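You operate a simulated robot arm through the tools that you are given. There is no shell and no other tool. Be economical: measure what you need, move in short steps, check, and stop when the job is done.

Carry out the task below with a simulated two-armed robot. There is one attempt and no reset: what you move stays moved.

Task
Hold the small teal pail on the top of the near bench steady with one hand and put the cream driver in it with the other.
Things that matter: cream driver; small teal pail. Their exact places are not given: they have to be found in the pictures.

Only the result counts: the job must be done as asked and must still hold three seconds after the hand-in. Knocking over, shifting, dropping, spilling or breaking anything else fails it.

Robot
Two 7-joint arms with two-finger parallel grippers on one trunk, on a base that drives. Base frame: it is fixed to the floor where the robot stands at the start and does not move with it; the origin is under the middle of the robot, x ahead of it, y to its left, z up; the surface under the hand at the start is at about z = 80. Readings come in cm, degrees, newtons and seconds.
The left shoulder is at the start at [5, 18.7, 103.5], the right one opposite. With the tool pointing down near the work surface each hand reaches from about 10 to 66 cm from the robot's upright axis, wherever it stands, measured 20 degrees to its own side. Places, roughly: small teal pail [-100, 125, 75]. Payload 3.43 kg a hand.
The tool frame of a hand sits at the grasp point between the pads (the TCP): z along the fingers, y along the line on which they close. The tips reach 3 cm beyond it. The gripper opens to 9.4 cm. The fingers are 2.8 cm wide and 1 cm thick; the gripper's body (5 by 9.6 cm) begins 5.5 cm behind the TCP.
Orientation is told as [roll, pitch, yaw] about the base's x, y, z axes, in that order, counted from this pose: with the fingers straight down and closing along the base's y, the tool's x points along the base's -x, its y along +y and its z along -z.

Tools
- The arms move only by the tool jog_arm. It takes "left_commands", "right_commands" or both (then of equal length, played together; a hand with none holds still); each is one flat list of numbers, 7 for each row, row after row: the turn, a rotation vector about the base's x, y, z in units of 45 degrees (1.0 is 45 degrees), then the shift along the base's x, y, z in units of 100 mm (1.0 is 100 mm), then the closure, from 0 (fully open) to 1 (shut). In form: [wx, wy, wz, dx, dy, dz, gripper, wx, wy, wz, dx, dy, dz, gripper, ...]. A call has 1 to 12 rows; each row is the pose to reach, as a shift and turn from the pose commanded when the call began. A call with a number of a shift or a turn outside -1 to 1 is refused whole. A row lasts 0.2 s, in which the tool goes at most 5 cm and 8.6 degrees; a call with a longer step from one row to the next is refused whole, and so is a gripper value outside its range. A pose out of reach is approached as far as the arm can. The call stops where the force on the tool passes 40 N (or 10 N more than at its start, if that is more) or the arm is blocked; 0.2 s more then pass. The fingers move at their own pace (about 15.3 cm/s each) and stop on an object; they squeeze with about 40 N. The grip force told is the motor's: it shows also when the fingers shut on nothing. Time passes only in rows, and 0.2 s behind the last, so rows that repeat a pose let the fingers close. The reply holds the time, the measured pose of the TCP, the force on the tool along the base axes, the opening and the grip force, in the units named above and with some noise, with the torque about the TCP (base axes, N m) and any sound that the robot's microphone picked up.
- Cameras (640 x 400 px; columns grow to the right, rows downward): "scene" is now at [13.36, -3.85, 122.17]; the picture's right is [-0.35, -0.94, 0.00], its down [-0.38, 0.14, -0.91] and it looks along [0.86, -0.32, -0.41] (base axes); focal length 261 px, centre (320, 200). "left" rides on the left gripper at [7.6, -1.4, -10.2] in its tool frame; the picture's right is [0.18, 0.98, 0.00], its down [-0.75, 0.14, -0.64] and it looks along [-0.63, 0.12, 0.77] (tool axes); focal length 243 px, centre (320, 200). "right" rides on the right gripper at [7.6, 1.4, -10.2] in its tool frame; the picture's right is [-0.18, 0.98, 0.00], its down [-0.75, -0.14, -0.64] and it looks along [-0.63, -0.12, 0.77] (tool axes); focal length 243 px, centre (320, 200).
- grab_frame(camera): a new picture of that camera. No time passes.
- raise_lower(by): slides the trunk up (or, below 0, down) by that many cm; the arms and the scene camera ride with it, the base frame stays. It gives what a move gives, with no picture.
- steer(legs): drives the robot by 1 to 6 legs, each [ahead, left, turn to the left] in cm, cm and degrees, along the robot's own axes; the way and the turn of a leg run together, so that a leg with both is an arc; at most 150 cm and 180 degrees a leg. The arms and the cameras ride along, it lands a little off, and it stops where it bumps. It gives what a move gives.
- head_to(pan, tilt): turns the head with the scene camera to pan (to the left, within 80 degrees either way) and tilt (down, from -29 to 69), counted from straight ahead of the robot. It gives what a move gives.
- probe_pixels(camera, pixels): there is no depth. For up to 12 entries [column, row, z] of the newest picture of that camera ("zoom" is the newest enlarged one), the place [x, y] in the base frame at which the ray of that pixel passes the height z, good to about 0.3 cm, but the place of the scene camera against the robot may be out by one fixed shift of up to 2.5 cm in any direction. No time passes.
- inspect(camera, box): a new picture of the part [left, top, right, bottom] of that camera's present view, enlarged. No time passes.
- job_done(): hands the job in; it is judged then, once.

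Go step by step. Measure first, check grasps and placings, and put right what went wrong. The budget is 80 turns and 62 pictures, counting those below and the enlarged ones. Unless the task says otherwise, let go and move clear before handing in, and close with one line.

The tools are called after "Emit:" by a JSON object that holds its "api" and its "payload". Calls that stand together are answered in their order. jog_arm: Moves the arms, as the interface text tells. Its arguments: {"type":"object","properties":{"left_commands":{"type":"array","items":{"type":"number"}},"right_commands":{"type":"array","items":{"type":"number"}}},"required":[]} The other tools are called the same way: raise_lower (by) slides the trunk up or down; steer (legs) drives the base; head_to (pan, tilt) turns the head that bears the scene camera; grab_frame (camera) takes a picture; probe_pixels (camera, pixels) gives the place at which the rays of pixels pass given heights; inspect (camera, box) takes an enlarged picture of a part of a camera's view; job_done () hands the job in.

At the start:

```text
time_s: 0.0
left_eef_pos: [43.05, 0.83, 108.5]
left_ee_rot: [0.1, 0.1, 0.0]
left_contact_force: [-0.1, 0.9, 0.3]
left_ft_torque: [-0.01, 0.03, 0.02]
left_gripper_width: 9.35
left_finger_force: 0.1
right_eef_pos: [41.66, -36.79, 106.51]
right_ee_rot: [0.0, 0.0, 0.0]
right_contact_force: [0.5, 0.7, -0.1]
right_ft_torque: [-0.01, 0.03, 0.02]
right_gripper_width: 9.37
right_finger_force: 0.0
trunk travel left (down, up): [-25.0, 18.2]
robot x, y, heading: [-0.37, -0.2, -0.2]
head pan, tilt: [-20.5, 24.0]
```

scene: 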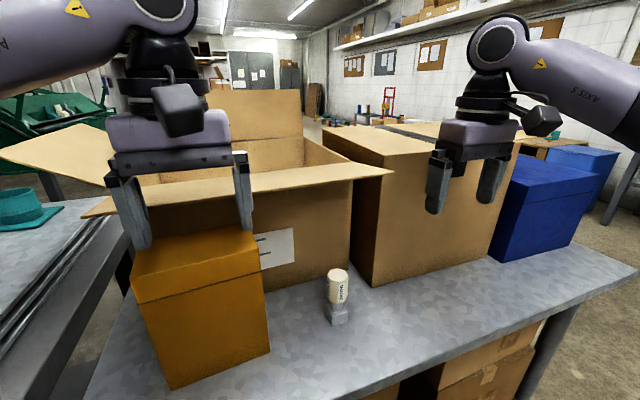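
right: 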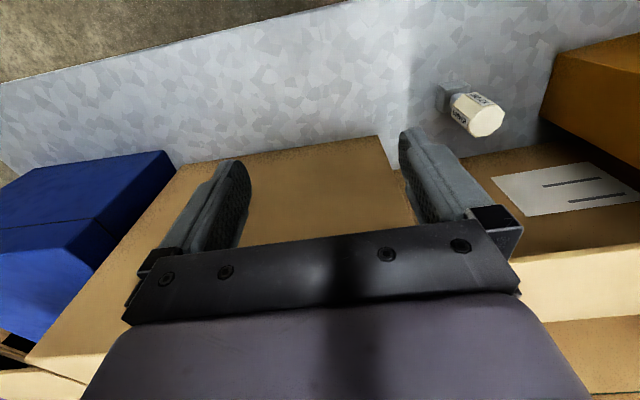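
left: 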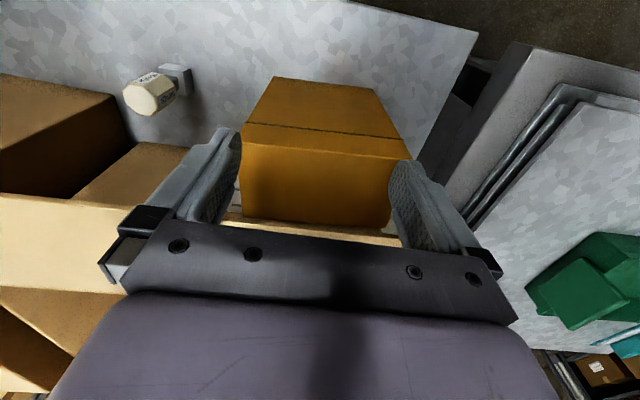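

The scene picture shows a small cream-handled object standing on a grey foot near (337,295), probably the driver. I'll enlarge it and locate it.

Emit:
{"api": "inspect", "payload": {"camera": "scene", "box": [280, 230, 400, 350]}}

Emit:
{"api": "inspect", "payload": {"camera": "left", "box": [90, 40, 250, 140]}}

Emit:
{"api": "probe_pixels", "payload": {"camera": "scene", "pixels": [[337, 272, 90], [338, 318, 80], [338, 300, 83]]}}

Emit:
{"api": "probe_pixels", "payload": {"camera": "right", "pixels": [[485, 125, 90], [440, 98, 80], [462, 105, 83], [485, 125, 93]]}}

Emit:
{"api": "probe_pixels", "payload": {"camera": "left", "pixels": [[139, 98, 90], [185, 78, 80], [165, 83, 83], [139, 98, 93]]}}

```text
3.33 times, centred on (340, 290) of scene
```

zoom: 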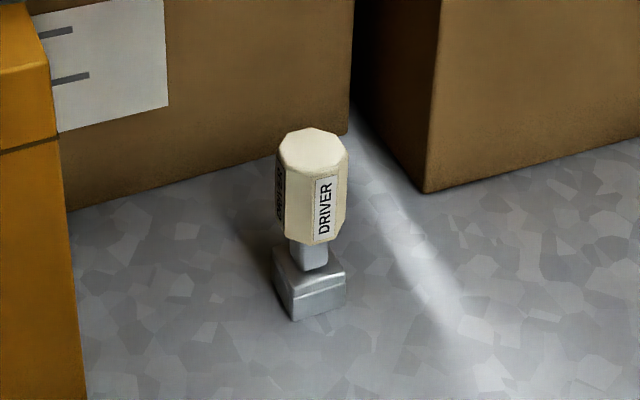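

```text
4.00 times, centred on (170, 90) of left
```

zoom: 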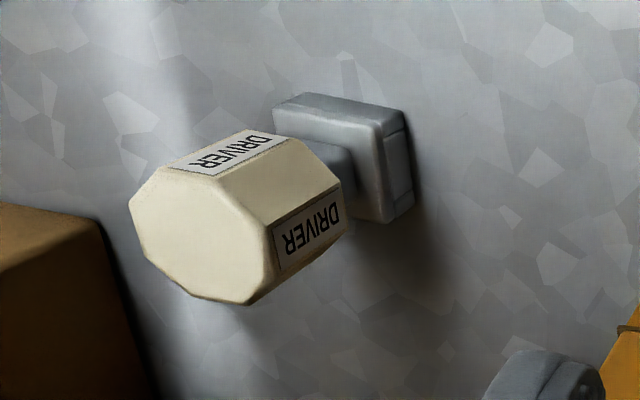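

```text
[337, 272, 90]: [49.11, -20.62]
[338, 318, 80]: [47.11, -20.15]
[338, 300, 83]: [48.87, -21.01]
```

```text
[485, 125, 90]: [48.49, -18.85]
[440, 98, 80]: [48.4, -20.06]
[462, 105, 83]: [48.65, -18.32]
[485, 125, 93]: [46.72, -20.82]
```

```text
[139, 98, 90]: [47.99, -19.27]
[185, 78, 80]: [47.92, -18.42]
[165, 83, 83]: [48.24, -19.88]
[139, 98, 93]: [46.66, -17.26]
```

The driver stands at about (48.2, -19.2), with its top near z 90 and the handle above about 83.5. Next I'll locate the neighbouring boxes and the flap edge so I can approach clear of them.

Emit:
{"api": "probe_pixels", "payload": {"camera": "scene", "pixels": [[348, 269, 80], [372, 287, 80], [270, 352, 80], [170, 390, 80], [393, 172, 105], [393, 172, 100], [393, 172, 110], [354, 180, 100], [354, 180, 105], [258, 232, 100], [258, 232, 97]]}}

Emit:
{"api": "inspect", "payload": {"camera": "right", "box": [380, 60, 640, 300]}}

Emit:
{"api": "head_to", "payload": {"pan": 75, "tilt": 30}}

Emit:
{"api": "grab_frame", "payload": {"camera": "scene"}}

```text
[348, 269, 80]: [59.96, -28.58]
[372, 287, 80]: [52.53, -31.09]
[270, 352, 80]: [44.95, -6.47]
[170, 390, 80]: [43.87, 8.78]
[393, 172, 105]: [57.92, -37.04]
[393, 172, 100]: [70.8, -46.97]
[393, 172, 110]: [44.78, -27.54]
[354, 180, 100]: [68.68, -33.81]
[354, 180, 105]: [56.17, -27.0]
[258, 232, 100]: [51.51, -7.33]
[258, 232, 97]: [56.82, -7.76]
```

```text
1.67 times, centred on (510, 180) of right
```

zoom: 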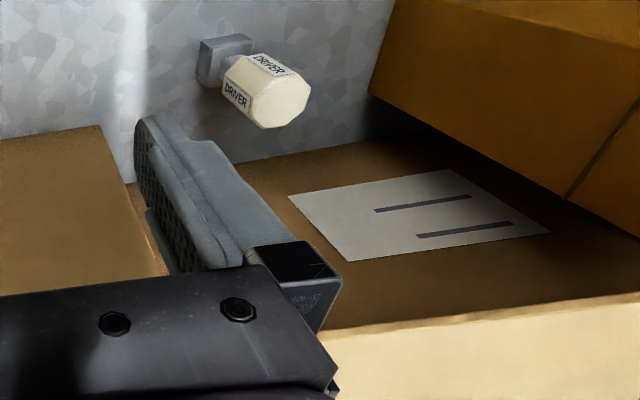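

```text
time_s: 1.7
left_eef_pos: [42.97, 0.69, 108.5]
left_ee_rot: [0.2, 0.1, 0.1]
left_contact_force: [-0.1, 0.2, -0.9]
left_ft_torque: [-0.01, -0.01, -0.07]
left_gripper_width: 9.4
left_finger_force: 0.0
right_eef_pos: [41.55, -36.86, 106.45]
right_ee_rot: [-0.1, 0.0, 0.0]
right_contact_force: [0.1, -0.2, -0.4]
right_ft_torque: [0.02, 0.02, 0.0]
right_gripper_width: 9.4
right_finger_force: 0.0
trunk travel left (down, up): [-25.0, 18.2]
robot x, y, heading: [-0.22, 0.12, 0.2]
head pan, tilt: [75.0, 30.0]
```

```text
55 pictures are left
```

scene: 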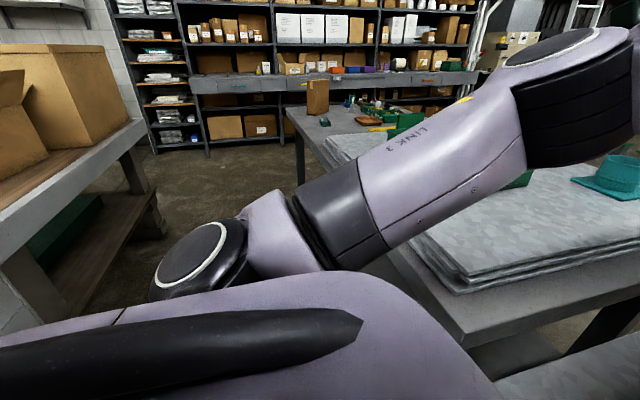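

The flap's front edge shows in the right camera at about (525,257) to (618,244). I'll triangulate it against the scene estimate.

Emit:
{"api": "probe_pixels", "payload": {"camera": "right", "pixels": [[525, 257, 100], [525, 257, 103], [525, 257, 106], [525, 257, 109], [618, 244, 100], [618, 244, 103], [618, 244, 106], [618, 244, 109], [485, 161, 80], [388, 139, 105], [388, 139, 102]]}}

Emit:
{"api": "head_to", "payload": {"pan": -20, "tilt": 45}}

Emit:
{"api": "grab_frame", "payload": {"camera": "scene"}}

```text
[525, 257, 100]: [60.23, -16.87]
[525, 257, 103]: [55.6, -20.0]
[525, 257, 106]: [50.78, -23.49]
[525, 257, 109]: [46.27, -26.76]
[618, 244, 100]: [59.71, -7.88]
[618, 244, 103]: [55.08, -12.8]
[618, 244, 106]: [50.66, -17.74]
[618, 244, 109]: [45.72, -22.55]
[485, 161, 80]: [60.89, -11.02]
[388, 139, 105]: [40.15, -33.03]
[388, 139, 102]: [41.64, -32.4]
```

```text
time_s: 3.4
left_eef_pos: [42.9, 0.64, 108.55]
left_ee_rot: [-0.1, 0.1, 0.1]
left_contact_force: [-1.0, -0.9, 0.1]
left_ft_torque: [0.01, -0.01, -0.01]
left_gripper_width: 9.44
left_finger_force: 0.0
right_eef_pos: [41.57, -36.75, 106.45]
right_ee_rot: [0.0, -0.1, 0.0]
right_contact_force: [-0.4, 0.2, -0.2]
right_ft_torque: [0.0, 0.0, -0.03]
right_gripper_width: 9.4
right_finger_force: 0.0
trunk travel left (down, up): [-25.0, 18.2]
robot x, y, heading: [0.22, 0.15, 0.1]
head pan, tilt: [-20.0, 45.0]
```

```text
54 pictures are left
```

scene: 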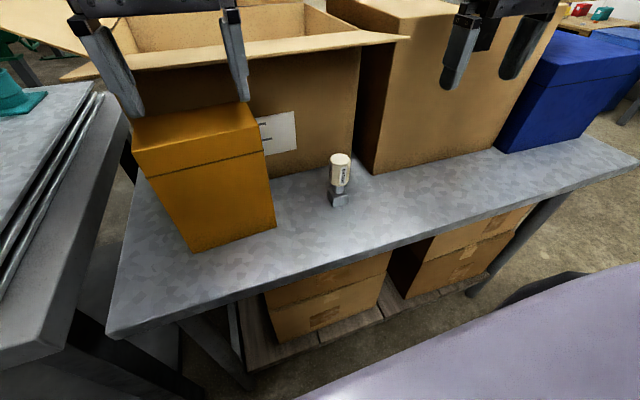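

The flap edge is at about (330,47) in the new scene view, so I'll probe that for its height and x.

Emit:
{"api": "probe_pixels", "payload": {"camera": "scene", "pixels": [[320, 49, 100], [320, 49, 103], [320, 49, 106], [320, 49, 109], [375, 173, 80], [276, 227, 80], [340, 205, 80], [340, 155, 90], [408, 38, 100], [408, 38, 103], [408, 38, 106]]}}

Emit:
{"api": "inspect", "payload": {"camera": "scene", "box": [280, 110, 400, 220]}}

```text
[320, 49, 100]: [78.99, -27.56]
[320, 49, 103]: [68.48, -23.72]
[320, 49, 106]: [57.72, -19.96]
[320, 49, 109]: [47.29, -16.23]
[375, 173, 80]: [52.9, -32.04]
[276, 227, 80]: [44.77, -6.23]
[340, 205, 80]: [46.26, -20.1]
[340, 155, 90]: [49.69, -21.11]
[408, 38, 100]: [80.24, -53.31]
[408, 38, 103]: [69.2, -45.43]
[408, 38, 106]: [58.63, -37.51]
```

```text
3.64 times, centred on (340, 165) of scene
```

zoom: 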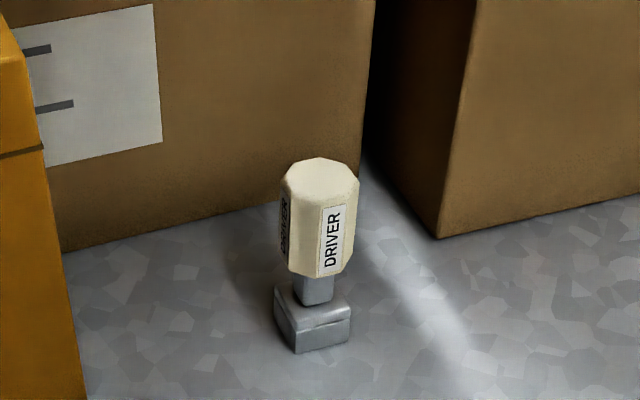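

The scene camera's unknown offset makes the flap height uncertain, so I'll view it from the left hand camera too.

Emit:
{"api": "inspect", "payload": {"camera": "left", "box": [0, 60, 320, 260]}}

```text
2.00 times, centred on (160, 160) of left
```

zoom: 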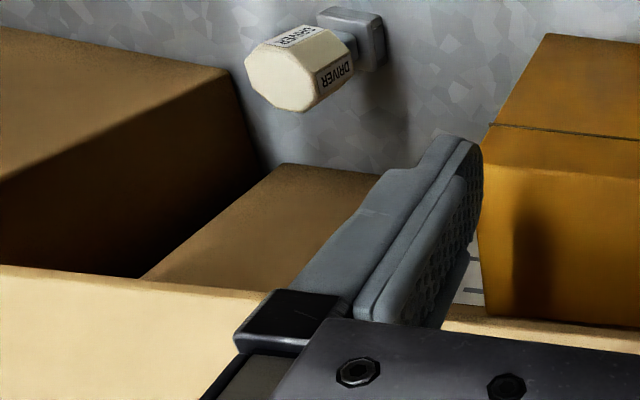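

Emit:
{"api": "probe_pixels", "payload": {"camera": "left", "pixels": [[5, 193, 106], [5, 193, 103], [5, 193, 100], [110, 203, 100], [110, 203, 103], [110, 203, 106], [300, 223, 100], [300, 223, 103], [300, 223, 106], [300, 223, 97]]}}

Emit:
{"api": "probe_pixels", "payload": {"camera": "right", "pixels": [[618, 244, 100], [618, 244, 97], [525, 257, 97], [618, 244, 109]]}}

```text
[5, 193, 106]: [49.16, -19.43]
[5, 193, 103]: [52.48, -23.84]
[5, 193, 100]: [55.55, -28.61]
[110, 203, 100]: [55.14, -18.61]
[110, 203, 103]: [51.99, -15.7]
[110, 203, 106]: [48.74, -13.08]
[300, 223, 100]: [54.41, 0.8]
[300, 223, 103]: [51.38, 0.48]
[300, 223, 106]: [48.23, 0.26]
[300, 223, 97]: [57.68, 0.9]
```

```text
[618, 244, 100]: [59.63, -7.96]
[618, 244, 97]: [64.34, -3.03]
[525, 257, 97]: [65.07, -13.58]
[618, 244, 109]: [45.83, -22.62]
```

Both hand cameras put the flap edge at x≈45.5, z≈109, so it overhangs the driver. I'll approach under it with the right hand tilted 40° forward and start by backing off while tilting.

Emit:
{"api": "jog_arm", "payload": {"right_commands": [0, -0.15, 0, -0.2, 0.1, 0, 0, 0, -0.3, 0, -0.4, 0.3, 0, 0, 0, -0.45, 0, -0.6, 0.5, 0, 0, 0, -0.6, 0, -0.7, 0.7, 0, 0, 0, -0.75, 0, -0.7, 0.9, 0, 0, 0, -0.889, 0, -0.7, 1.0, 0, 0]}}

```text
time_s: 4.8
left_eef_pos: [43.01, 0.43, 108.6]
left_ee_rot: [-0.1, 0.1, 0.1]
left_contact_force: [0.3, 0.1, 1.3]
left_ft_torque: [0.03, 0.01, -0.03]
left_gripper_width: 9.38
left_finger_force: 0.1
right_eef_pos: [34.6, -27.05, 106.33]
right_ee_rot: [0.1, -40.1, 0.0]
right_contact_force: [0.2, 0.1, -0.8]
right_ft_torque: [0.03, -0.01, 0.0]
right_gripper_width: 9.39
right_finger_force: 0.0
trunk travel left (down, up): [-25.0, 18.2]
robot x, y, heading: [-0.0, 0.16, -0.2]
head pan, tilt: [-20.0, 45.0]
```

The tilt is 40.1° as commanded. I'll move over to the approach line at about (37, -19.1, 100) and look.

Emit:
{"api": "jog_arm", "payload": {"right_commands": [0, 0, 0, 0, 0.3, -0.1, 0, 0, 0, 0, 0.1, 0.6, -0.3, 0, 0, 0, 0, 0.24, 0.8, -0.63, 0, 0, 0, 0, 0.24, 0.8, -0.63, 0]}}

Emit:
{"api": "grab_frame", "payload": {"camera": "right"}}

Emit:
{"api": "grab_frame", "payload": {"camera": "scene"}}

```text
time_s: 5.8
left_eef_pos: [43.02, 0.73, 108.44]
left_ee_rot: [0.0, 0.2, 0.1]
left_contact_force: [0.4, -0.1, 0.1]
left_ft_torque: [-0.03, 0.02, -0.03]
left_gripper_width: 9.43
left_finger_force: 0.0
right_eef_pos: [36.94, -19.16, 100.06]
right_ee_rot: [-0.1, -40.0, 0.0]
right_contact_force: [-0.4, -0.7, 0.1]
right_ft_torque: [-0.05, 0.0, 0.01]
right_gripper_width: 9.42
right_finger_force: 0.0
trunk travel left (down, up): [-25.0, 18.2]
robot x, y, heading: [0.43, -0.14, -0.1]
head pan, tilt: [-20.0, 45.0]
```

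```text
51 pictures are left
```

right: 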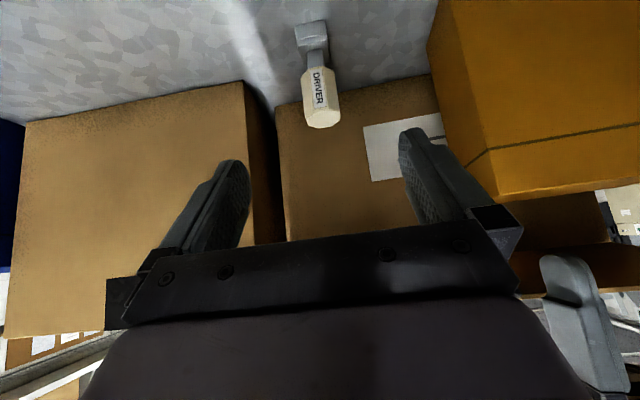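

```text
50 pictures are left
```

scene: 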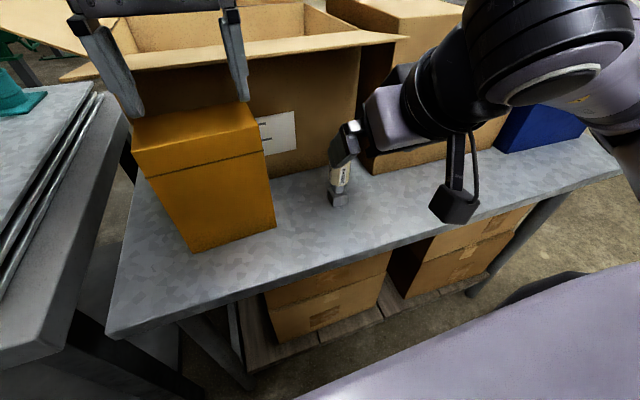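

The driver top is at (322,118) in the right camera, between the fingers. I'll check its position from here.

Emit:
{"api": "probe_pixels", "payload": {"camera": "right", "pixels": [[322, 118, 90], [318, 90, 87], [312, 40, 80], [320, 107, 90], [487, 151, 97], [497, 196, 97], [497, 196, 94]]}}

```text
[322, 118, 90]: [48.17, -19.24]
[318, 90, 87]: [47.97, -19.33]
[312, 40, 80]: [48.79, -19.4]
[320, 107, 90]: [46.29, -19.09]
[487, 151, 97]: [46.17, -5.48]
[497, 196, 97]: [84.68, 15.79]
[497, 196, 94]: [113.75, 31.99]
```

The driver is confirmed at (48.2, -19.3). I'll advance along the tool axis in two stages, and check before closing.

Emit:
{"api": "jog_arm", "payload": {"right_commands": [0, 0, 0, 0.15, 0, -0.17, 0, 0, 0, 0, 0.35, -0.005, -0.4, 0, 0, 0, 0, 0.55, -0.01, -0.62, 0, 0, 0, 0, 0.75, -0.01, -0.85, 0, 0, 0, 0, 0.75, -0.01, -0.85, 0]}}

Emit:
{"api": "jog_arm", "payload": {"right_commands": [0, 0, 0, 0.1, 0, -0.12, 0, 0, 0, 0, 0.22, 0, -0.25, 0, 0, 0, 0, 0.37, 0, -0.42, 0, 0, 0, 0, 0.37, 0, -0.42, 0]}}

Emit:
{"api": "grab_frame", "payload": {"camera": "right"}}

Emit:
{"api": "grab_frame", "payload": {"camera": "scene"}}

```text
time_s: 7.0
left_eef_pos: [43.09, 0.64, 108.43]
left_ee_rot: [0.1, 0.1, 0.1]
left_contact_force: [-0.6, 0.3, -0.6]
left_ft_torque: [0.01, 0.02, 0.02]
left_gripper_width: 9.41
left_finger_force: 0.0
right_eef_pos: [44.35, -19.11, 91.72]
right_ee_rot: [0.0, -40.0, 0.0]
right_contact_force: [0.0, -0.2, 0.2]
right_ft_torque: [0.0, 0.0, 0.0]
right_gripper_width: 9.39
right_finger_force: 0.1
trunk travel left (down, up): [-25.0, 18.2]
robot x, y, heading: [0.18, -0.02, -0.1]
head pan, tilt: [-20.0, 45.0]
```

```text
time_s: 8.0
left_eef_pos: [43.01, 0.58, 108.53]
left_ee_rot: [0.0, 0.2, 0.0]
left_contact_force: [-0.1, -0.1, 0.5]
left_ft_torque: [0.02, -0.02, -0.01]
left_gripper_width: 9.38
left_finger_force: 0.0
right_eef_pos: [48.24, -18.95, 87.47]
right_ee_rot: [0.0, -40.1, -0.1]
right_contact_force: [-1.1, 0.8, -0.1]
right_ft_torque: [0.0, 0.02, 0.05]
right_gripper_width: 9.39
right_finger_force: 0.1
trunk travel left (down, up): [-25.0, 18.2]
robot x, y, heading: [-0.2, -0.14, -0.2]
head pan, tilt: [-20.0, 45.0]
```

```text
49 pictures are left
```

right: 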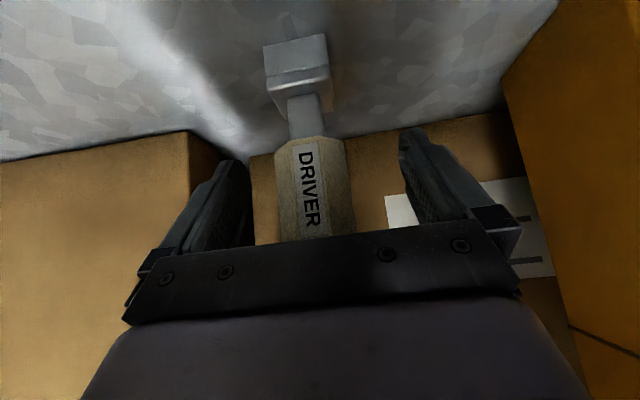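

```text
48 pictures are left
```

scene: 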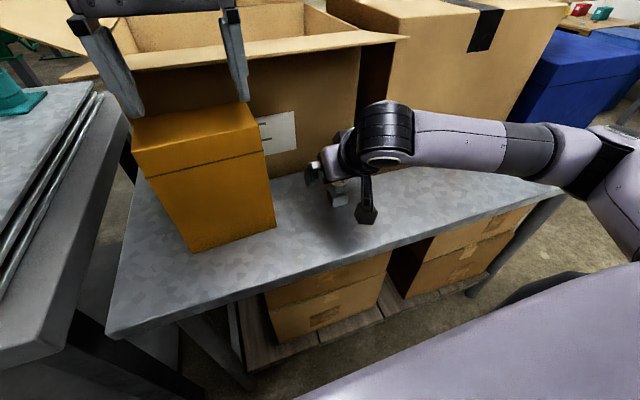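

The handle (column ~318) is centred between the fingertips. Closing now.

Emit:
{"api": "jog_arm", "payload": {"right_commands": [0, 0, 0, 0, 0, 0, 0.4, 0, 0, 0, 0, 0, 0, 0.7, 0, 0, 0, 0, 0, 0, 1, 0, 0, 0, 0, 0, 0, 1, 0, 0, 0, 0, 0, 0, 1]}}

Emit:
{"api": "grab_frame", "payload": {"camera": "right"}}

```text
time_s: 9.2
left_eef_pos: [42.94, 0.68, 108.39]
left_ee_rot: [0.0, 0.1, 0.1]
left_contact_force: [0.5, -0.1, 0.4]
left_ft_torque: [0.0, -0.02, 0.03]
left_gripper_width: 9.41
left_finger_force: 0.0
right_eef_pos: [48.2, -18.88, 87.53]
right_ee_rot: [0.0, -40.0, 0.1]
right_contact_force: [0.4, -0.7, -0.2]
right_ft_torque: [0.0, -0.03, 0.02]
right_gripper_width: 3.98
right_finger_force: 40.0
trunk travel left (down, up): [-25.0, 18.2]
robot x, y, heading: [0.1, -0.06, -0.1]
head pan, tilt: [-20.0, 45.0]
```

```text
47 pictures are left
```

right: 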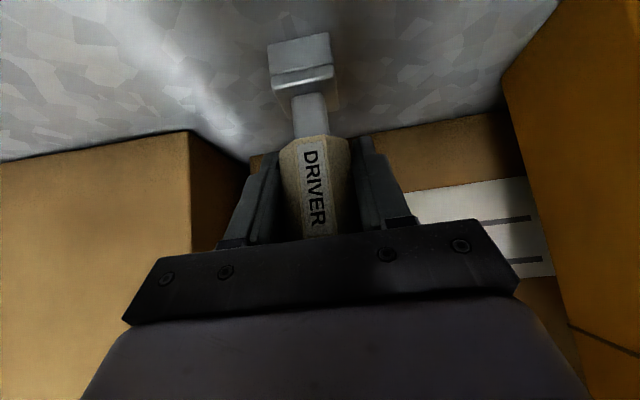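

The driver is gripped: opening 3.98 cm, grip force 40 N. I'll lift 2 cm and then withdraw along the approach line.

Emit:
{"api": "jog_arm", "payload": {"right_commands": [0, 0, 0, 0, 0, 0.1, 1, 0, 0, 0, -0.1, 0, 0.25, 1, 0, 0, 0, -0.35, 0, 0.5, 1, 0, 0, 0, -0.65, 0, 0.8, 1, 0, 0, 0, -0.95, 0, 1.0, 1, 0, 0, 0, -0.95, 0, 1.0, 1]}}

Emit:
{"api": "grab_frame", "payload": {"camera": "right"}}

Emit:
{"api": "head_to", "payload": {"pan": 80, "tilt": 10}}

Emit:
{"api": "grab_frame", "payload": {"camera": "scene"}}

```text
time_s: 10.6
left_eef_pos: [42.98, 0.69, 108.59]
left_ee_rot: [0.0, 0.1, 0.0]
left_contact_force: [-0.7, -0.2, -0.5]
left_ft_torque: [0.0, -0.01, -0.02]
left_gripper_width: 9.38
left_finger_force: 0.0
right_eef_pos: [38.57, -18.91, 97.5]
right_ee_rot: [0.0, -40.0, 0.0]
right_contact_force: [0.2, -0.6, -0.3]
right_ft_torque: [0.01, -0.03, 0.0]
right_gripper_width: 4.0
right_finger_force: 40.3
trunk travel left (down, up): [-25.0, 18.2]
robot x, y, heading: [0.18, 0.21, 0.2]
head pan, tilt: [-20.0, 45.0]
```

```text
46 pictures are left
```

right: 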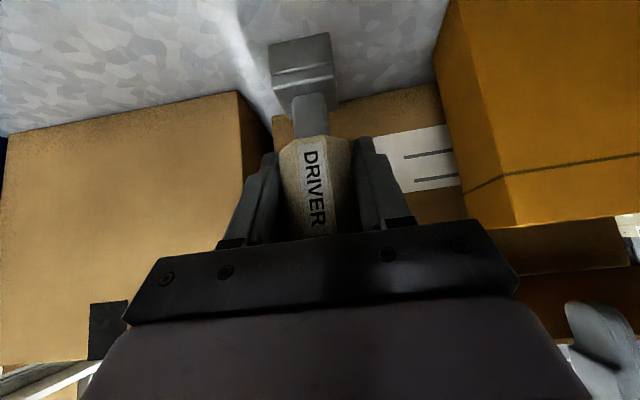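

```text
time_s: 12.4
left_eef_pos: [42.99, 0.57, 108.5]
left_ee_rot: [-0.1, 0.2, 0.1]
left_contact_force: [1.1, -0.4, 0.8]
left_ft_torque: [0.0, -0.01, 0.01]
left_gripper_width: 9.39
left_finger_force: 0.0
right_eef_pos: [38.56, -18.82, 97.57]
right_ee_rot: [0.0, -40.0, 0.0]
right_contact_force: [0.4, 0.8, -1.0]
right_ft_torque: [-0.02, 0.04, -0.01]
right_gripper_width: 4.0
right_finger_force: 40.4
trunk travel left (down, up): [-25.0, 18.2]
robot x, y, heading: [-0.33, -0.08, 0.2]
head pan, tilt: [80.0, 10.0]
```

```text
45 pictures are left
```

scene: 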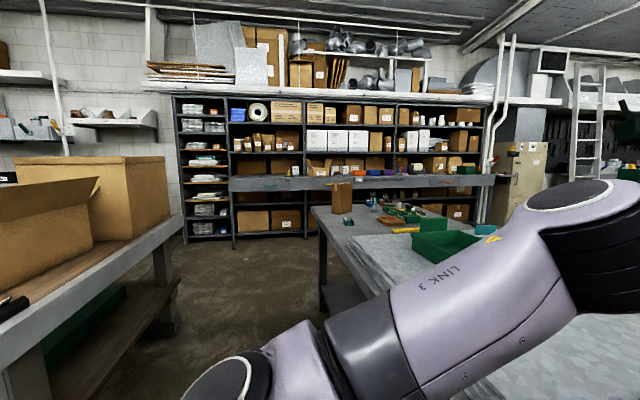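

The driver is held firmly and clear of the boxes. The pail must be on the bench at the far left, behind me, so I'll back off 30 cm, turn left and look.

Emit:
{"api": "steer", "payload": {"legs": [[-30, 0, 0], [0, 0, 60]]}}

Emit:
{"api": "head_to", "payload": {"pan": 75, "tilt": 20}}

Emit:
{"api": "grab_frame", "payload": {"camera": "scene"}}

Emit:
{"api": "head_to", "payload": {"pan": 20, "tilt": 20}}

Emit:
{"api": "grab_frame", "payload": {"camera": "scene"}}

```text
time_s: 14.4
left_eef_pos: [15.29, 0.76, 108.62]
left_ee_rot: [0.0, 0.0, 0.1]
left_contact_force: [0.0, -0.9, 0.8]
left_ft_torque: [0.03, -0.05, -0.04]
left_gripper_width: 9.38
left_finger_force: 0.1
right_eef_pos: [11.1, -18.89, 97.57]
right_ee_rot: [-0.1, -40.1, 0.1]
right_contact_force: [-0.3, -0.3, -0.9]
right_ft_torque: [-0.01, 0.0, -0.05]
right_gripper_width: 4.0
right_finger_force: 40.0
trunk travel left (down, up): [-25.0, 18.2]
robot x, y, heading: [-27.8, -0.08, 0.1]
head pan, tilt: [80.0, 10.0]
stopped in leg 1: the robot was blocked; the commanded pose is now the measured one
```

```text
time_s: 15.2
left_eef_pos: [15.3, 0.69, 108.53]
left_ee_rot: [-0.1, -0.1, 0.0]
left_contact_force: [-0.3, -0.1, 0.2]
left_ft_torque: [0.03, 0.02, -0.03]
left_gripper_width: 9.39
left_finger_force: 0.2
right_eef_pos: [11.04, -18.94, 97.54]
right_ee_rot: [0.0, -40.0, 0.1]
right_contact_force: [-0.4, 0.1, -1.6]
right_ft_torque: [0.04, 0.01, 0.02]
right_gripper_width: 3.99
right_finger_force: 40.2
trunk travel left (down, up): [-25.0, 18.2]
robot x, y, heading: [-27.69, 0.06, 0.1]
head pan, tilt: [75.0, 20.0]
```

```text
44 pictures are left
```

scene: 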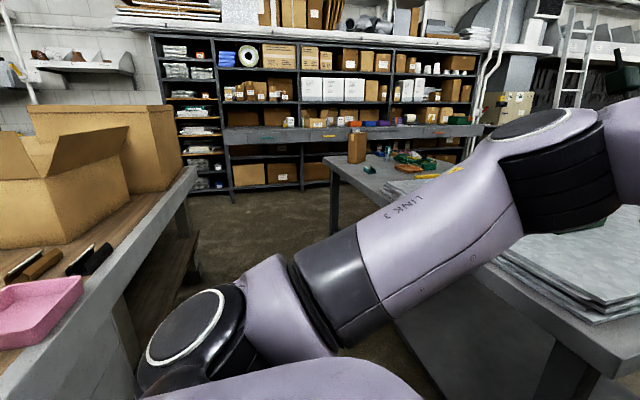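

```text
time_s: 16.4
left_eef_pos: [15.33, 0.74, 108.47]
left_ee_rot: [-0.1, 0.0, 0.0]
left_contact_force: [-0.1, 0.4, 0.3]
left_ft_torque: [-0.03, -0.01, -0.01]
left_gripper_width: 9.38
left_finger_force: 0.2
right_eef_pos: [11.03, -18.75, 97.54]
right_ee_rot: [0.0, -40.1, 0.1]
right_contact_force: [-0.3, 0.2, -0.6]
right_ft_torque: [-0.01, 0.01, -0.03]
right_gripper_width: 4.0
right_finger_force: 39.7
trunk travel left (down, up): [-25.0, 18.2]
robot x, y, heading: [-27.98, 0.01, 0.3]
head pan, tilt: [20.0, 20.0]
```

```text
43 pictures are left
```

scene: 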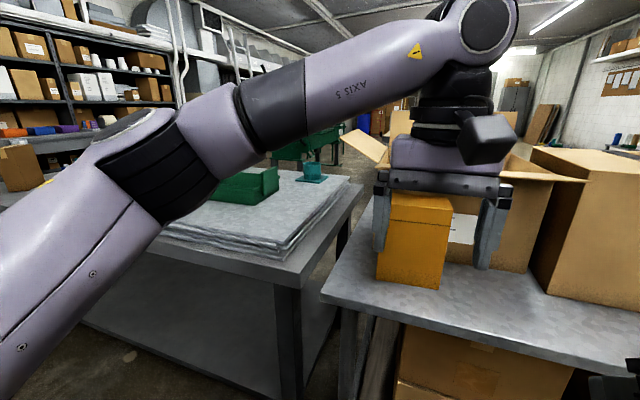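

Backing stopped at x≈-28 because the rear bench blocks the base. I'll raise the trunk for arm clearance and look at the aisle and the rear bench again.

Emit:
{"api": "raise_lower", "payload": {"by": 15}}

Emit:
{"api": "head_to", "payload": {"pan": 80, "tilt": 35}}

Emit:
{"api": "grab_frame", "payload": {"camera": "scene"}}

Emit:
{"api": "probe_pixels", "payload": {"camera": "scene", "pixels": [[100, 200, 75], [50, 250, 75], [10, 300, 75], [10, 300, 80]]}}

```text
time_s: 18.1
left_eef_pos: [15.39, 0.74, 123.52]
left_ee_rot: [0.0, 0.0, 0.1]
left_contact_force: [0.7, -0.2, 0.8]
left_ft_torque: [0.01, -0.02, 0.02]
left_gripper_width: 9.39
left_finger_force: 0.1
right_eef_pos: [11.09, -18.86, 112.65]
right_ee_rot: [0.0, -40.0, 0.1]
right_contact_force: [0.2, -0.5, -1.5]
right_ft_torque: [0.0, 0.03, 0.04]
right_gripper_width: 4.02
right_finger_force: 40.2
trunk travel left (down, up): [-40.0, 3.2]
robot x, y, heading: [-27.93, -0.15, 0.0]
head pan, tilt: [20.0, 20.0]
```

```text
time_s: 19.4
left_eef_pos: [15.3, 0.71, 123.63]
left_ee_rot: [-0.2, 0.0, 0.1]
left_contact_force: [0.9, 0.1, 0.5]
left_ft_torque: [-0.02, 0.03, -0.01]
left_gripper_width: 9.42
left_finger_force: 0.1
right_eef_pos: [11.05, -18.78, 112.58]
right_ee_rot: [0.1, -40.0, 0.1]
right_contact_force: [0.3, 0.4, -1.8]
right_ft_torque: [-0.06, 0.01, 0.01]
right_gripper_width: 4.01
right_finger_force: 39.8
trunk travel left (down, up): [-40.0, 3.2]
robot x, y, heading: [-27.65, -0.06, -0.1]
head pan, tilt: [80.0, 35.0]
```

```text
42 pictures are left
```

scene: 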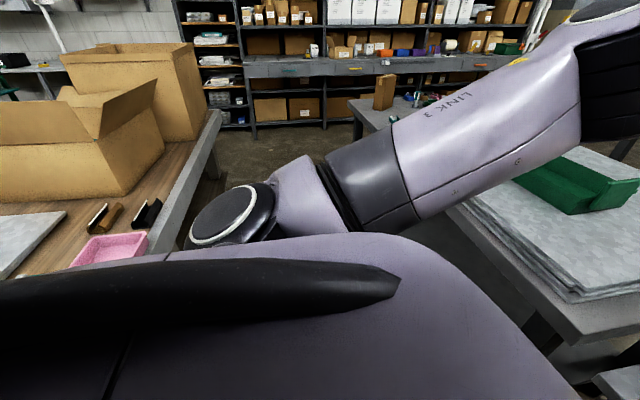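

```text
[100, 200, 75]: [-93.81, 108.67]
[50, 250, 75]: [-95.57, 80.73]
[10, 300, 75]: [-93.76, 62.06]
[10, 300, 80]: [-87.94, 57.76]
```

Emit:
{"api": "probe_pixels", "payload": {"camera": "scene", "pixels": [[218, 113, 75], [175, 200, 75], [155, 240, 75], [115, 195, 75], [20, 200, 75], [180, 140, 75], [570, 340, 75], [420, 190, 75], [360, 115, 75], [60, 215, 75]]}}

Emit:
{"api": "inspect", "payload": {"camera": "scene", "box": [0, 30, 240, 280]}}

```text
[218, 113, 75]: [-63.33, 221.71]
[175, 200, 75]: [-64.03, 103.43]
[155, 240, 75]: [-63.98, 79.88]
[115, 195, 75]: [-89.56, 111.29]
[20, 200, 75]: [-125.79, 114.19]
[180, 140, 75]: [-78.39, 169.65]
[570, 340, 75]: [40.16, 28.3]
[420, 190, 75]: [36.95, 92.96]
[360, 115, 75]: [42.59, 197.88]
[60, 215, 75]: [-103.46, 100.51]
```

```text
1.60 times, centred on (120, 155) of scene
```

zoom: 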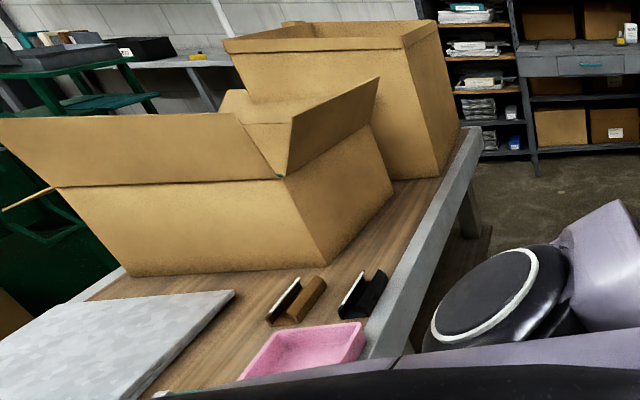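

The rear bench's front edge is at x≈-63.5, with brown boxes from y≈112 on, and a teal sliver shows near (28,275) behind my arm. I'll step forward a bit, turn left 90° in place and look from there.

Emit:
{"api": "steer", "payload": {"legs": [[10, 0, 0], [0, 0, 90]]}}

Emit:
{"api": "head_to", "payload": {"pan": 65, "tilt": 35}}

Emit:
{"api": "grab_frame", "payload": {"camera": "scene"}}

```text
time_s: 24.3
left_eef_pos: [-16.87, 42.96, 123.61]
left_ee_rot: [0.0, -0.1, 87.7]
left_contact_force: [-0.1, -0.1, 0.8]
left_ft_torque: [-0.02, 0.02, 0.0]
left_gripper_width: 9.38
left_finger_force: 0.1
right_eef_pos: [2.5, 37.82, 112.61]
right_ee_rot: [0.1, -40.0, 87.9]
right_contact_force: [0.9, -0.4, -1.5]
right_ft_torque: [0.0, -0.01, -0.03]
right_gripper_width: 3.99
right_finger_force: 39.6
trunk travel left (down, up): [-40.0, 3.2]
robot x, y, heading: [-18.02, 0.3, 87.9]
head pan, tilt: [80.0, 35.0]
```

```text
time_s: 25.1
left_eef_pos: [-16.86, 42.9, 123.54]
left_ee_rot: [-0.1, -0.2, 87.8]
left_contact_force: [0.0, 0.4, -0.8]
left_ft_torque: [0.01, 0.02, 0.01]
left_gripper_width: 9.39
left_finger_force: 0.0
right_eef_pos: [2.4, 37.85, 112.62]
right_ee_rot: [-0.1, -39.9, 87.8]
right_contact_force: [-0.5, 1.0, -1.5]
right_ft_torque: [0.01, 0.0, -0.01]
right_gripper_width: 4.0
right_finger_force: 40.2
trunk travel left (down, up): [-40.0, 3.2]
robot x, y, heading: [-18.39, -0.02, 88.1]
head pan, tilt: [65.0, 35.0]
```

```text
40 pictures are left
```

scene: 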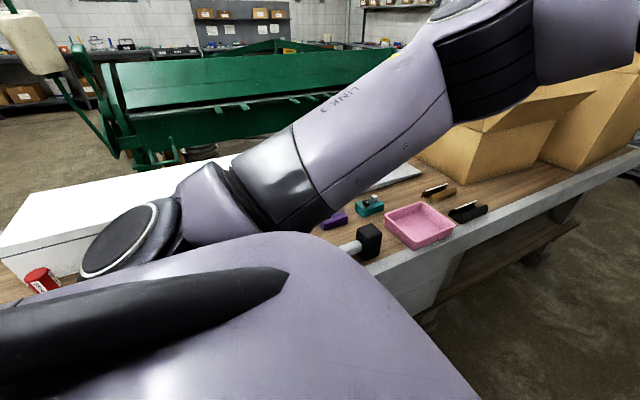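

A teal thing with something on it is at (368,207) on the rear bench. I'll enlarge it.

Emit:
{"api": "inspect", "payload": {"camera": "scene", "box": [310, 160, 500, 270]}}

Emit:
{"api": "probe_pixels", "payload": {"camera": "scene", "pixels": [[370, 215, 75], [420, 225, 75], [335, 220, 75], [370, 245, 75]]}}

```text
3.37 times, centred on (405, 215) of scene
```

zoom: 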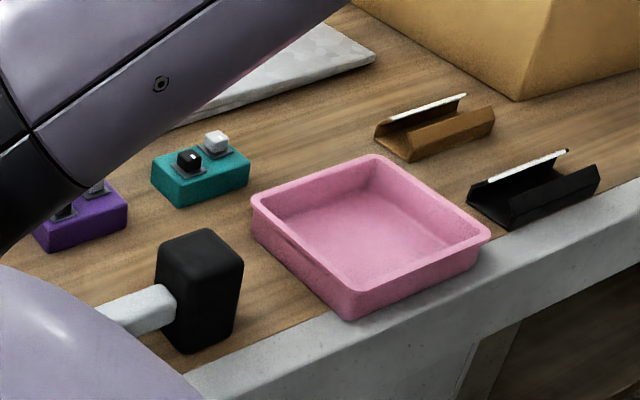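

```text
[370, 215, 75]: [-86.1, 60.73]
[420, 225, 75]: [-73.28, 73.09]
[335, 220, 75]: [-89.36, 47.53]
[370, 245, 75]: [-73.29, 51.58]
```

That's a switch box, not a pail. The pail's rough place (-100,125) is around or behind the open carton, so I'll drive up the aisle and look.

Emit:
{"api": "steer", "payload": {"legs": [[70, 0, 2]]}}

Emit:
{"api": "head_to", "payload": {"pan": 50, "tilt": 35}}

Emit:
{"api": "grab_frame", "payload": {"camera": "scene"}}

```text
time_s: 29.0
left_eef_pos: [-17.77, 114.89, 123.56]
left_ee_rot: [-0.1, 0.0, 90.6]
left_contact_force: [0.1, 0.2, 0.0]
left_ft_torque: [-0.03, 0.02, -0.02]
left_gripper_width: 9.35
left_finger_force: 0.1
right_eef_pos: [1.69, 110.59, 112.56]
right_ee_rot: [0.0, -40.0, 90.6]
right_contact_force: [0.2, 0.5, -2.1]
right_ft_torque: [0.01, 0.0, -0.04]
right_gripper_width: 4.0
right_finger_force: 40.4
trunk travel left (down, up): [-40.0, 3.2]
robot x, y, heading: [-17.0, 71.71, 90.6]
head pan, tilt: [65.0, 35.0]
```

```text
time_s: 29.8
left_eef_pos: [-17.76, 114.87, 123.69]
left_ee_rot: [0.0, -0.1, 90.5]
left_contact_force: [-0.3, -0.5, -0.5]
left_ft_torque: [0.03, -0.03, 0.01]
left_gripper_width: 9.4
left_finger_force: 0.1
right_eef_pos: [1.64, 110.55, 112.55]
right_ee_rot: [0.0, -39.9, 90.6]
right_contact_force: [0.0, -1.0, -0.8]
right_ft_torque: [0.0, -0.01, -0.01]
right_gripper_width: 3.97
right_finger_force: 39.8
trunk travel left (down, up): [-40.0, 3.2]
robot x, y, heading: [-16.81, 72.24, 90.6]
head pan, tilt: [50.0, 35.0]
```

```text
38 pictures are left
```

scene: 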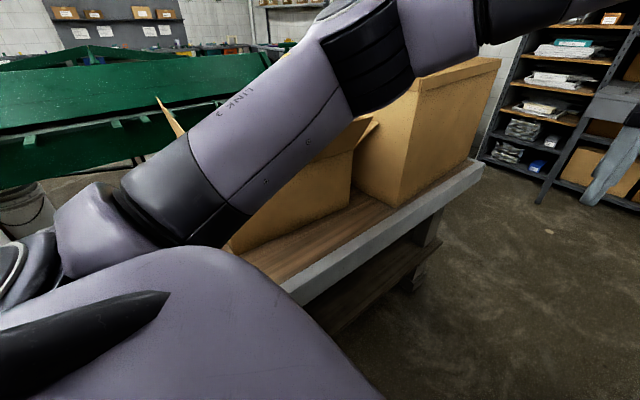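

The left arm blocks the view. I'll turn to face the rear bench so I can see over the cartons; the arms will stay short of x≈-75.

Emit:
{"api": "steer", "payload": {"legs": [[0, 0, 70]]}}

Emit:
{"api": "head_to", "payload": {"pan": -35, "tilt": 30}}

Emit:
{"api": "grab_frame", "payload": {"camera": "scene"}}

Emit:
{"api": "head_to", "payload": {"pan": 5, "tilt": 35}}

Emit:
{"api": "grab_frame", "payload": {"camera": "scene"}}

```text
time_s: 33.2
left_eef_pos: [-57.5, 85.46, 123.66]
left_ee_rot: [-0.2, -0.1, 160.8]
left_contact_force: [-0.6, -0.6, -0.3]
left_ft_torque: [-0.04, -0.01, -0.01]
left_gripper_width: 9.39
left_finger_force: 0.0
right_eef_pos: [-46.97, 102.39, 112.7]
right_ee_rot: [0.0, -40.0, 160.6]
right_contact_force: [0.0, 0.0, 0.0]
right_ft_torque: [-0.02, 0.05, -0.01]
right_gripper_width: 3.98
right_finger_force: 40.7
trunk travel left (down, up): [-40.0, 3.2]
robot x, y, heading: [-16.83, 71.92, 160.5]
head pan, tilt: [50.0, 35.0]
```

```text
time_s: 34.8
left_eef_pos: [-57.5, 85.37, 123.58]
left_ee_rot: [0.0, -0.2, 160.7]
left_contact_force: [-0.2, -0.5, 1.0]
left_ft_torque: [0.03, 0.0, 0.02]
left_gripper_width: 9.4
left_finger_force: 0.0
right_eef_pos: [-46.91, 102.43, 112.5]
right_ee_rot: [0.1, -40.0, 160.8]
right_contact_force: [0.7, 0.2, -1.5]
right_ft_torque: [-0.01, 0.0, 0.03]
right_gripper_width: 3.99
right_finger_force: 40.4
trunk travel left (down, up): [-40.0, 3.2]
robot x, y, heading: [-17.0, 71.78, 160.7]
head pan, tilt: [-35.0, 30.0]
```

```text
37 pictures are left
```

scene: 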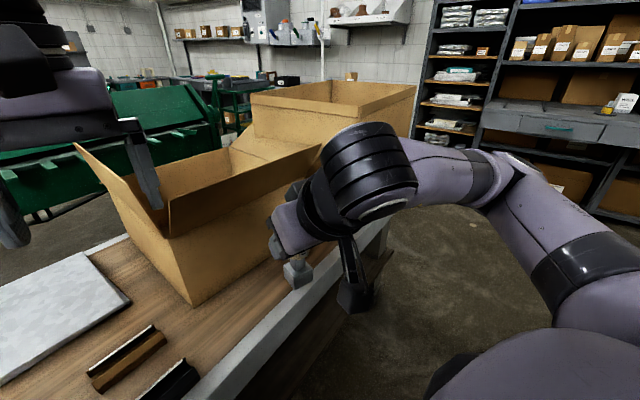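

```text
time_s: 35.9
left_eef_pos: [-57.41, 85.44, 123.7]
left_ee_rot: [0.0, 0.0, 160.7]
left_contact_force: [-0.3, -1.3, -0.1]
left_ft_torque: [0.02, -0.02, 0.02]
left_gripper_width: 9.42
left_finger_force: 0.0
right_eef_pos: [-47.02, 102.29, 112.48]
right_ee_rot: [0.1, -40.0, 160.7]
right_contact_force: [0.1, -0.3, -1.8]
right_ft_torque: [0.02, 0.0, 0.01]
right_gripper_width: 3.99
right_finger_force: 40.2
trunk travel left (down, up): [-40.0, 3.2]
robot x, y, heading: [-17.1, 71.92, 160.7]
head pan, tilt: [5.0, 35.0]
```

```text
36 pictures are left
```

scene: 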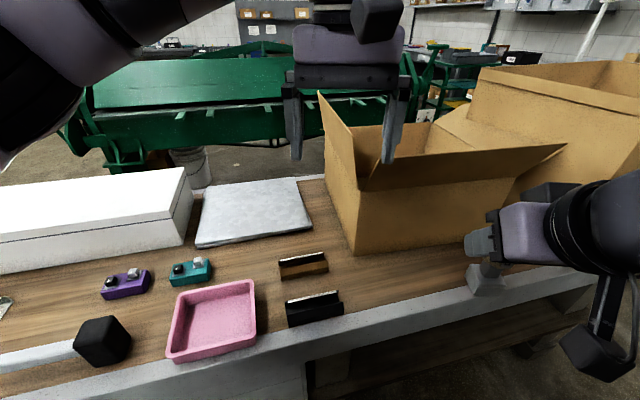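

No pail is in the open on this bench, so it may be inside or behind the open carton at (430,170). The left hand camera has a higher view forward, so I'll look through that and enlarge the far-left teal bit at (5,305).

Emit:
{"api": "grab_frame", "payload": {"camera": "left"}}

Emit:
{"api": "head_to", "payload": {"pan": 45, "tilt": 35}}

Emit:
{"api": "grab_frame", "payload": {"camera": "scene"}}

```text
35 pictures are left
```

left: 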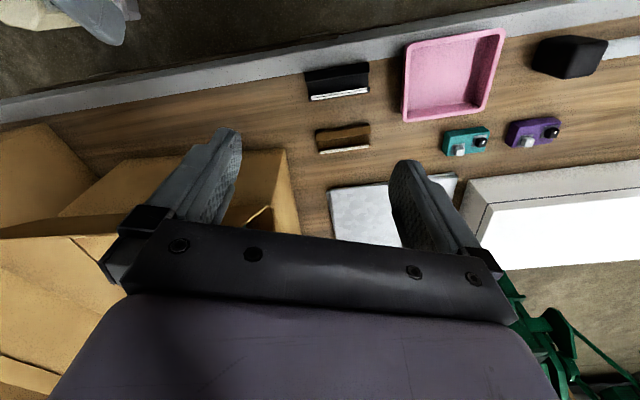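

```text
time_s: 37.0
left_eef_pos: [-57.55, 85.42, 123.7]
left_ee_rot: [0.0, -0.1, 160.8]
left_contact_force: [-0.5, -0.4, -1.0]
left_ft_torque: [-0.03, -0.01, 0.01]
left_gripper_width: 9.41
left_finger_force: 0.1
right_eef_pos: [-46.94, 102.35, 112.61]
right_ee_rot: [0.0, -40.1, 160.7]
right_contact_force: [0.6, -0.5, -1.2]
right_ft_torque: [-0.02, -0.06, 0.02]
right_gripper_width: 3.98
right_finger_force: 39.6
trunk travel left (down, up): [-40.0, 3.2]
robot x, y, heading: [-16.64, 72.11, 160.8]
head pan, tilt: [45.0, 35.0]
```

```text
34 pictures are left
```

scene: 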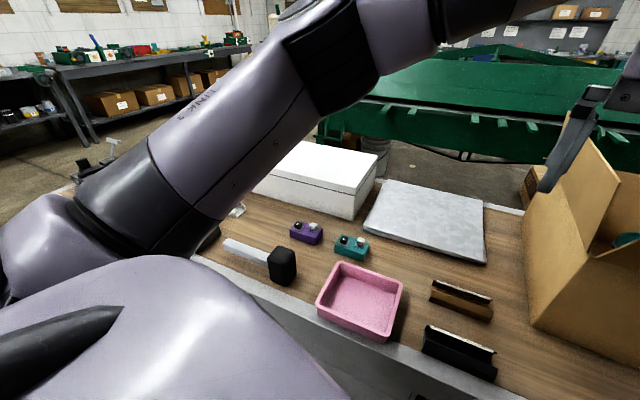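

Inside the open carton, at (625,238), there is a teal object, so the pail is probably in there. Turning the head to see it.

Emit:
{"api": "head_to", "payload": {"pan": 12, "tilt": 40}}

Emit:
{"api": "inspect", "payload": {"camera": "scene", "box": [300, 20, 600, 240]}}

```text
time_s: 38.0
left_eef_pos: [-57.58, 85.39, 123.48]
left_ee_rot: [0.0, -0.2, 160.8]
left_contact_force: [0.2, -1.0, -0.4]
left_ft_torque: [0.01, -0.01, 0.02]
left_gripper_width: 9.42
left_finger_force: 0.0
right_eef_pos: [-47.0, 102.35, 112.52]
right_ee_rot: [0.1, -40.0, 160.7]
right_contact_force: [0.7, 0.0, -0.7]
right_ft_torque: [-0.02, 0.01, 0.01]
right_gripper_width: 3.99
right_finger_force: 40.0
trunk travel left (down, up): [-40.0, 3.2]
robot x, y, heading: [-16.76, 71.92, 160.8]
head pan, tilt: [12.0, 40.0]
```

```text
1.82 times, centred on (450, 130) of scene
```

zoom: 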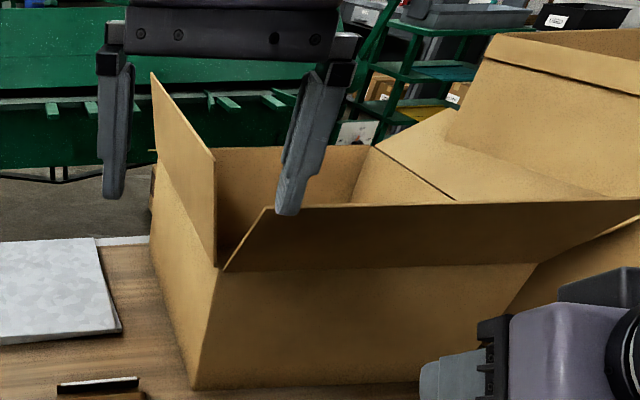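

Emit:
{"api": "probe_pixels", "payload": {"camera": "zoom", "pixels": [[195, 387, 75], [420, 383, 75], [152, 260, 75], [218, 268, 90], [218, 268, 95], [218, 268, 100], [152, 150, 95], [152, 75, 105], [268, 208, 105], [268, 208, 110], [640, 200, 105], [540, 263, 95]]}}

Emit:
{"api": "steer", "payload": {"legs": [[0, -35, 0], [0, 0, 19]]}}

Emit:
{"api": "raise_lower", "payload": {"by": 3}}

Emit:
{"api": "head_to", "payload": {"pan": 0, "tilt": 40}}

Emit:
{"api": "grab_frame", "payload": {"camera": "scene"}}

```text
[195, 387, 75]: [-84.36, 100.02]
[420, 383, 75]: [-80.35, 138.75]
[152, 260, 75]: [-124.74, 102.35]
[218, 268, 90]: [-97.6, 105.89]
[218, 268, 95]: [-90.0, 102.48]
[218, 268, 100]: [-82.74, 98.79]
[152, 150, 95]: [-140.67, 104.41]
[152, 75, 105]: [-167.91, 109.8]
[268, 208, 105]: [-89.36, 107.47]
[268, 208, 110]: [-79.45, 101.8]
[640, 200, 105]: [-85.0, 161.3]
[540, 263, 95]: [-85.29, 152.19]
```

```text
time_s: 42.7
left_eef_pos: [-48.04, 105.0, 123.6]
left_ee_rot: [-0.1, -0.1, 179.9]
left_contact_force: [-0.9, -0.1, -0.6]
left_ft_torque: [0.03, 0.03, 0.0]
left_gripper_width: 9.4
left_finger_force: 0.0
right_eef_pos: [-43.64, 124.46, 112.62]
right_ee_rot: [0.0, -40.0, 179.8]
right_contact_force: [0.1, 0.9, -0.8]
right_ft_torque: [0.02, 0.01, -0.01]
right_gripper_width: 3.99
right_finger_force: 40.0
trunk travel left (down, up): [-40.0, 3.2]
robot x, y, heading: [-5.07, 105.69, 179.6]
head pan, tilt: [12.0, 40.0]
```

```text
time_s: 43.4
left_eef_pos: [-48.3, 104.93, 126.62]
left_ee_rot: [0.1, -0.1, 179.9]
left_contact_force: [0.6, 1.1, -0.1]
left_ft_torque: [0.02, -0.01, -0.02]
left_gripper_width: 9.39
left_finger_force: 0.1
right_eef_pos: [-43.74, 124.39, 115.57]
right_ee_rot: [0.0, -40.0, 179.8]
right_contact_force: [-0.9, -0.8, -1.0]
right_ft_torque: [-0.02, 0.0, -0.02]
right_gripper_width: 4.0
right_finger_force: 40.3
trunk travel left (down, up): [-43.0, 0.2]
robot x, y, heading: [-4.85, 105.45, 179.9]
head pan, tilt: [12.0, 40.0]
```

```text
time_s: 44.2
left_eef_pos: [-48.13, 105.06, 126.66]
left_ee_rot: [0.0, -0.2, 179.9]
left_contact_force: [-0.6, 1.6, 0.2]
left_ft_torque: [0.03, -0.01, 0.02]
left_gripper_width: 9.4
left_finger_force: 0.0
right_eef_pos: [-43.75, 124.4, 115.61]
right_ee_rot: [-0.1, -40.0, 179.8]
right_contact_force: [-0.6, 0.5, -0.8]
right_ft_torque: [0.01, 0.02, -0.01]
right_gripper_width: 4.03
right_finger_force: 40.2
trunk travel left (down, up): [-43.0, 0.2]
robot x, y, heading: [-5.26, 105.64, 179.8]
head pan, tilt: [0.0, 40.0]
```

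```text
32 pictures are left
```

scene: 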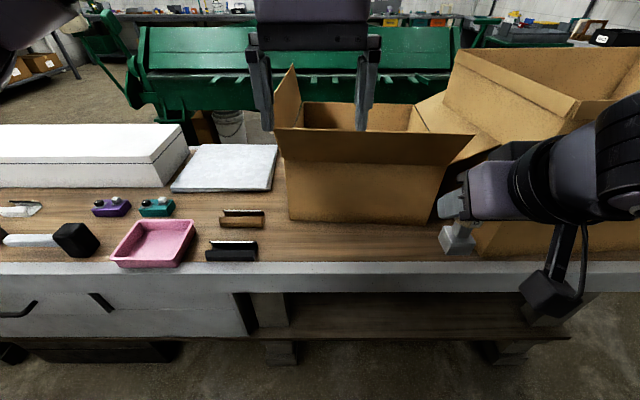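

The carton spans about x -85…-125 and y 100…140, with its top near z 98 and flaps to ~107, and the pail should be inside. I'll drive 22 cm closer and look in with the hand camera.

Emit:
{"api": "steer", "payload": {"legs": [[22, 0, 0]]}}

Emit:
{"api": "jog_arm", "payload": {"left_commands": [0, 0, 0, -0.3, 0.2, 0, 0, 0, 0, 0, -0.6, 0.4, 0, 0, 0, 0, 0, -0.9, 0.6, 0, 0, 0, 0, 0, -0.9, 0.6, 0, 0]}}

Emit:
{"api": "grab_frame", "payload": {"camera": "left"}}

Emit:
{"api": "grab_frame", "payload": {"camera": "scene"}}

```text
time_s: 45.8
left_eef_pos: [-68.61, 105.08, 126.56]
left_ee_rot: [0.0, 0.1, 179.7]
left_contact_force: [0.5, 0.5, -0.7]
left_ft_torque: [0.0, 0.0, -0.01]
left_gripper_width: 9.38
left_finger_force: 0.0
right_eef_pos: [-63.67, 124.45, 115.19]
right_ee_rot: [-0.5, -39.1, -179.4]
right_contact_force: [0.2, 0.1, -0.6]
right_ft_torque: [-0.02, -0.02, 0.0]
right_gripper_width: 4.0
right_finger_force: 39.3
trunk travel left (down, up): [-43.0, 0.2]
robot x, y, heading: [-25.41, 105.51, 179.7]
head pan, tilt: [0.0, 40.0]
stopped in leg 1: the force on the tool passed its limit at 71 N (the readings are from after the stop); the commanded pose is now the measured one
```

```text
time_s: 46.8
left_eef_pos: [-76.6, 107.89, 126.79]
left_ee_rot: [-1.1, -0.1, -178.3]
left_contact_force: [0.2, -0.4, 0.1]
left_ft_torque: [-0.01, 0.01, 0.0]
left_gripper_width: 9.41
left_finger_force: 0.1
left hand out of reach, approached as far as the arm can: row 3, 4
right_eef_pos: [-63.66, 124.58, 115.29]
right_ee_rot: [-0.4, -39.2, -179.5]
right_contact_force: [2.2, 0.3, -1.2]
right_ft_torque: [-0.06, -0.03, -0.02]
right_gripper_width: 4.01
right_finger_force: 40.3
trunk travel left (down, up): [-43.0, 0.2]
robot x, y, heading: [-25.29, 105.4, 179.7]
head pan, tilt: [0.0, 40.0]
```

```text
31 pictures are left
```

left: 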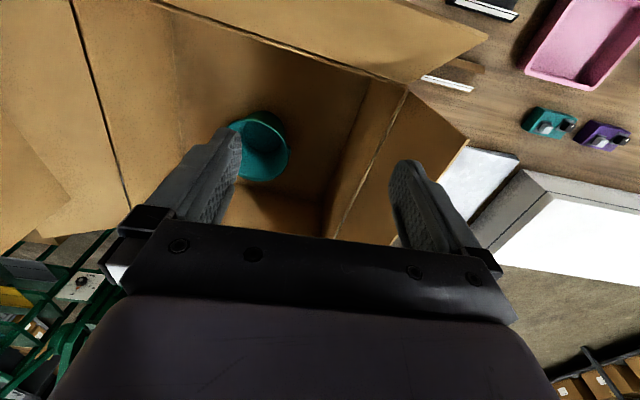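

```text
30 pictures are left
```

scene: 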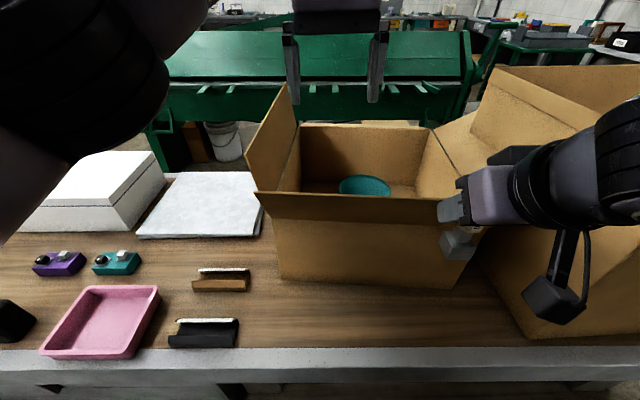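

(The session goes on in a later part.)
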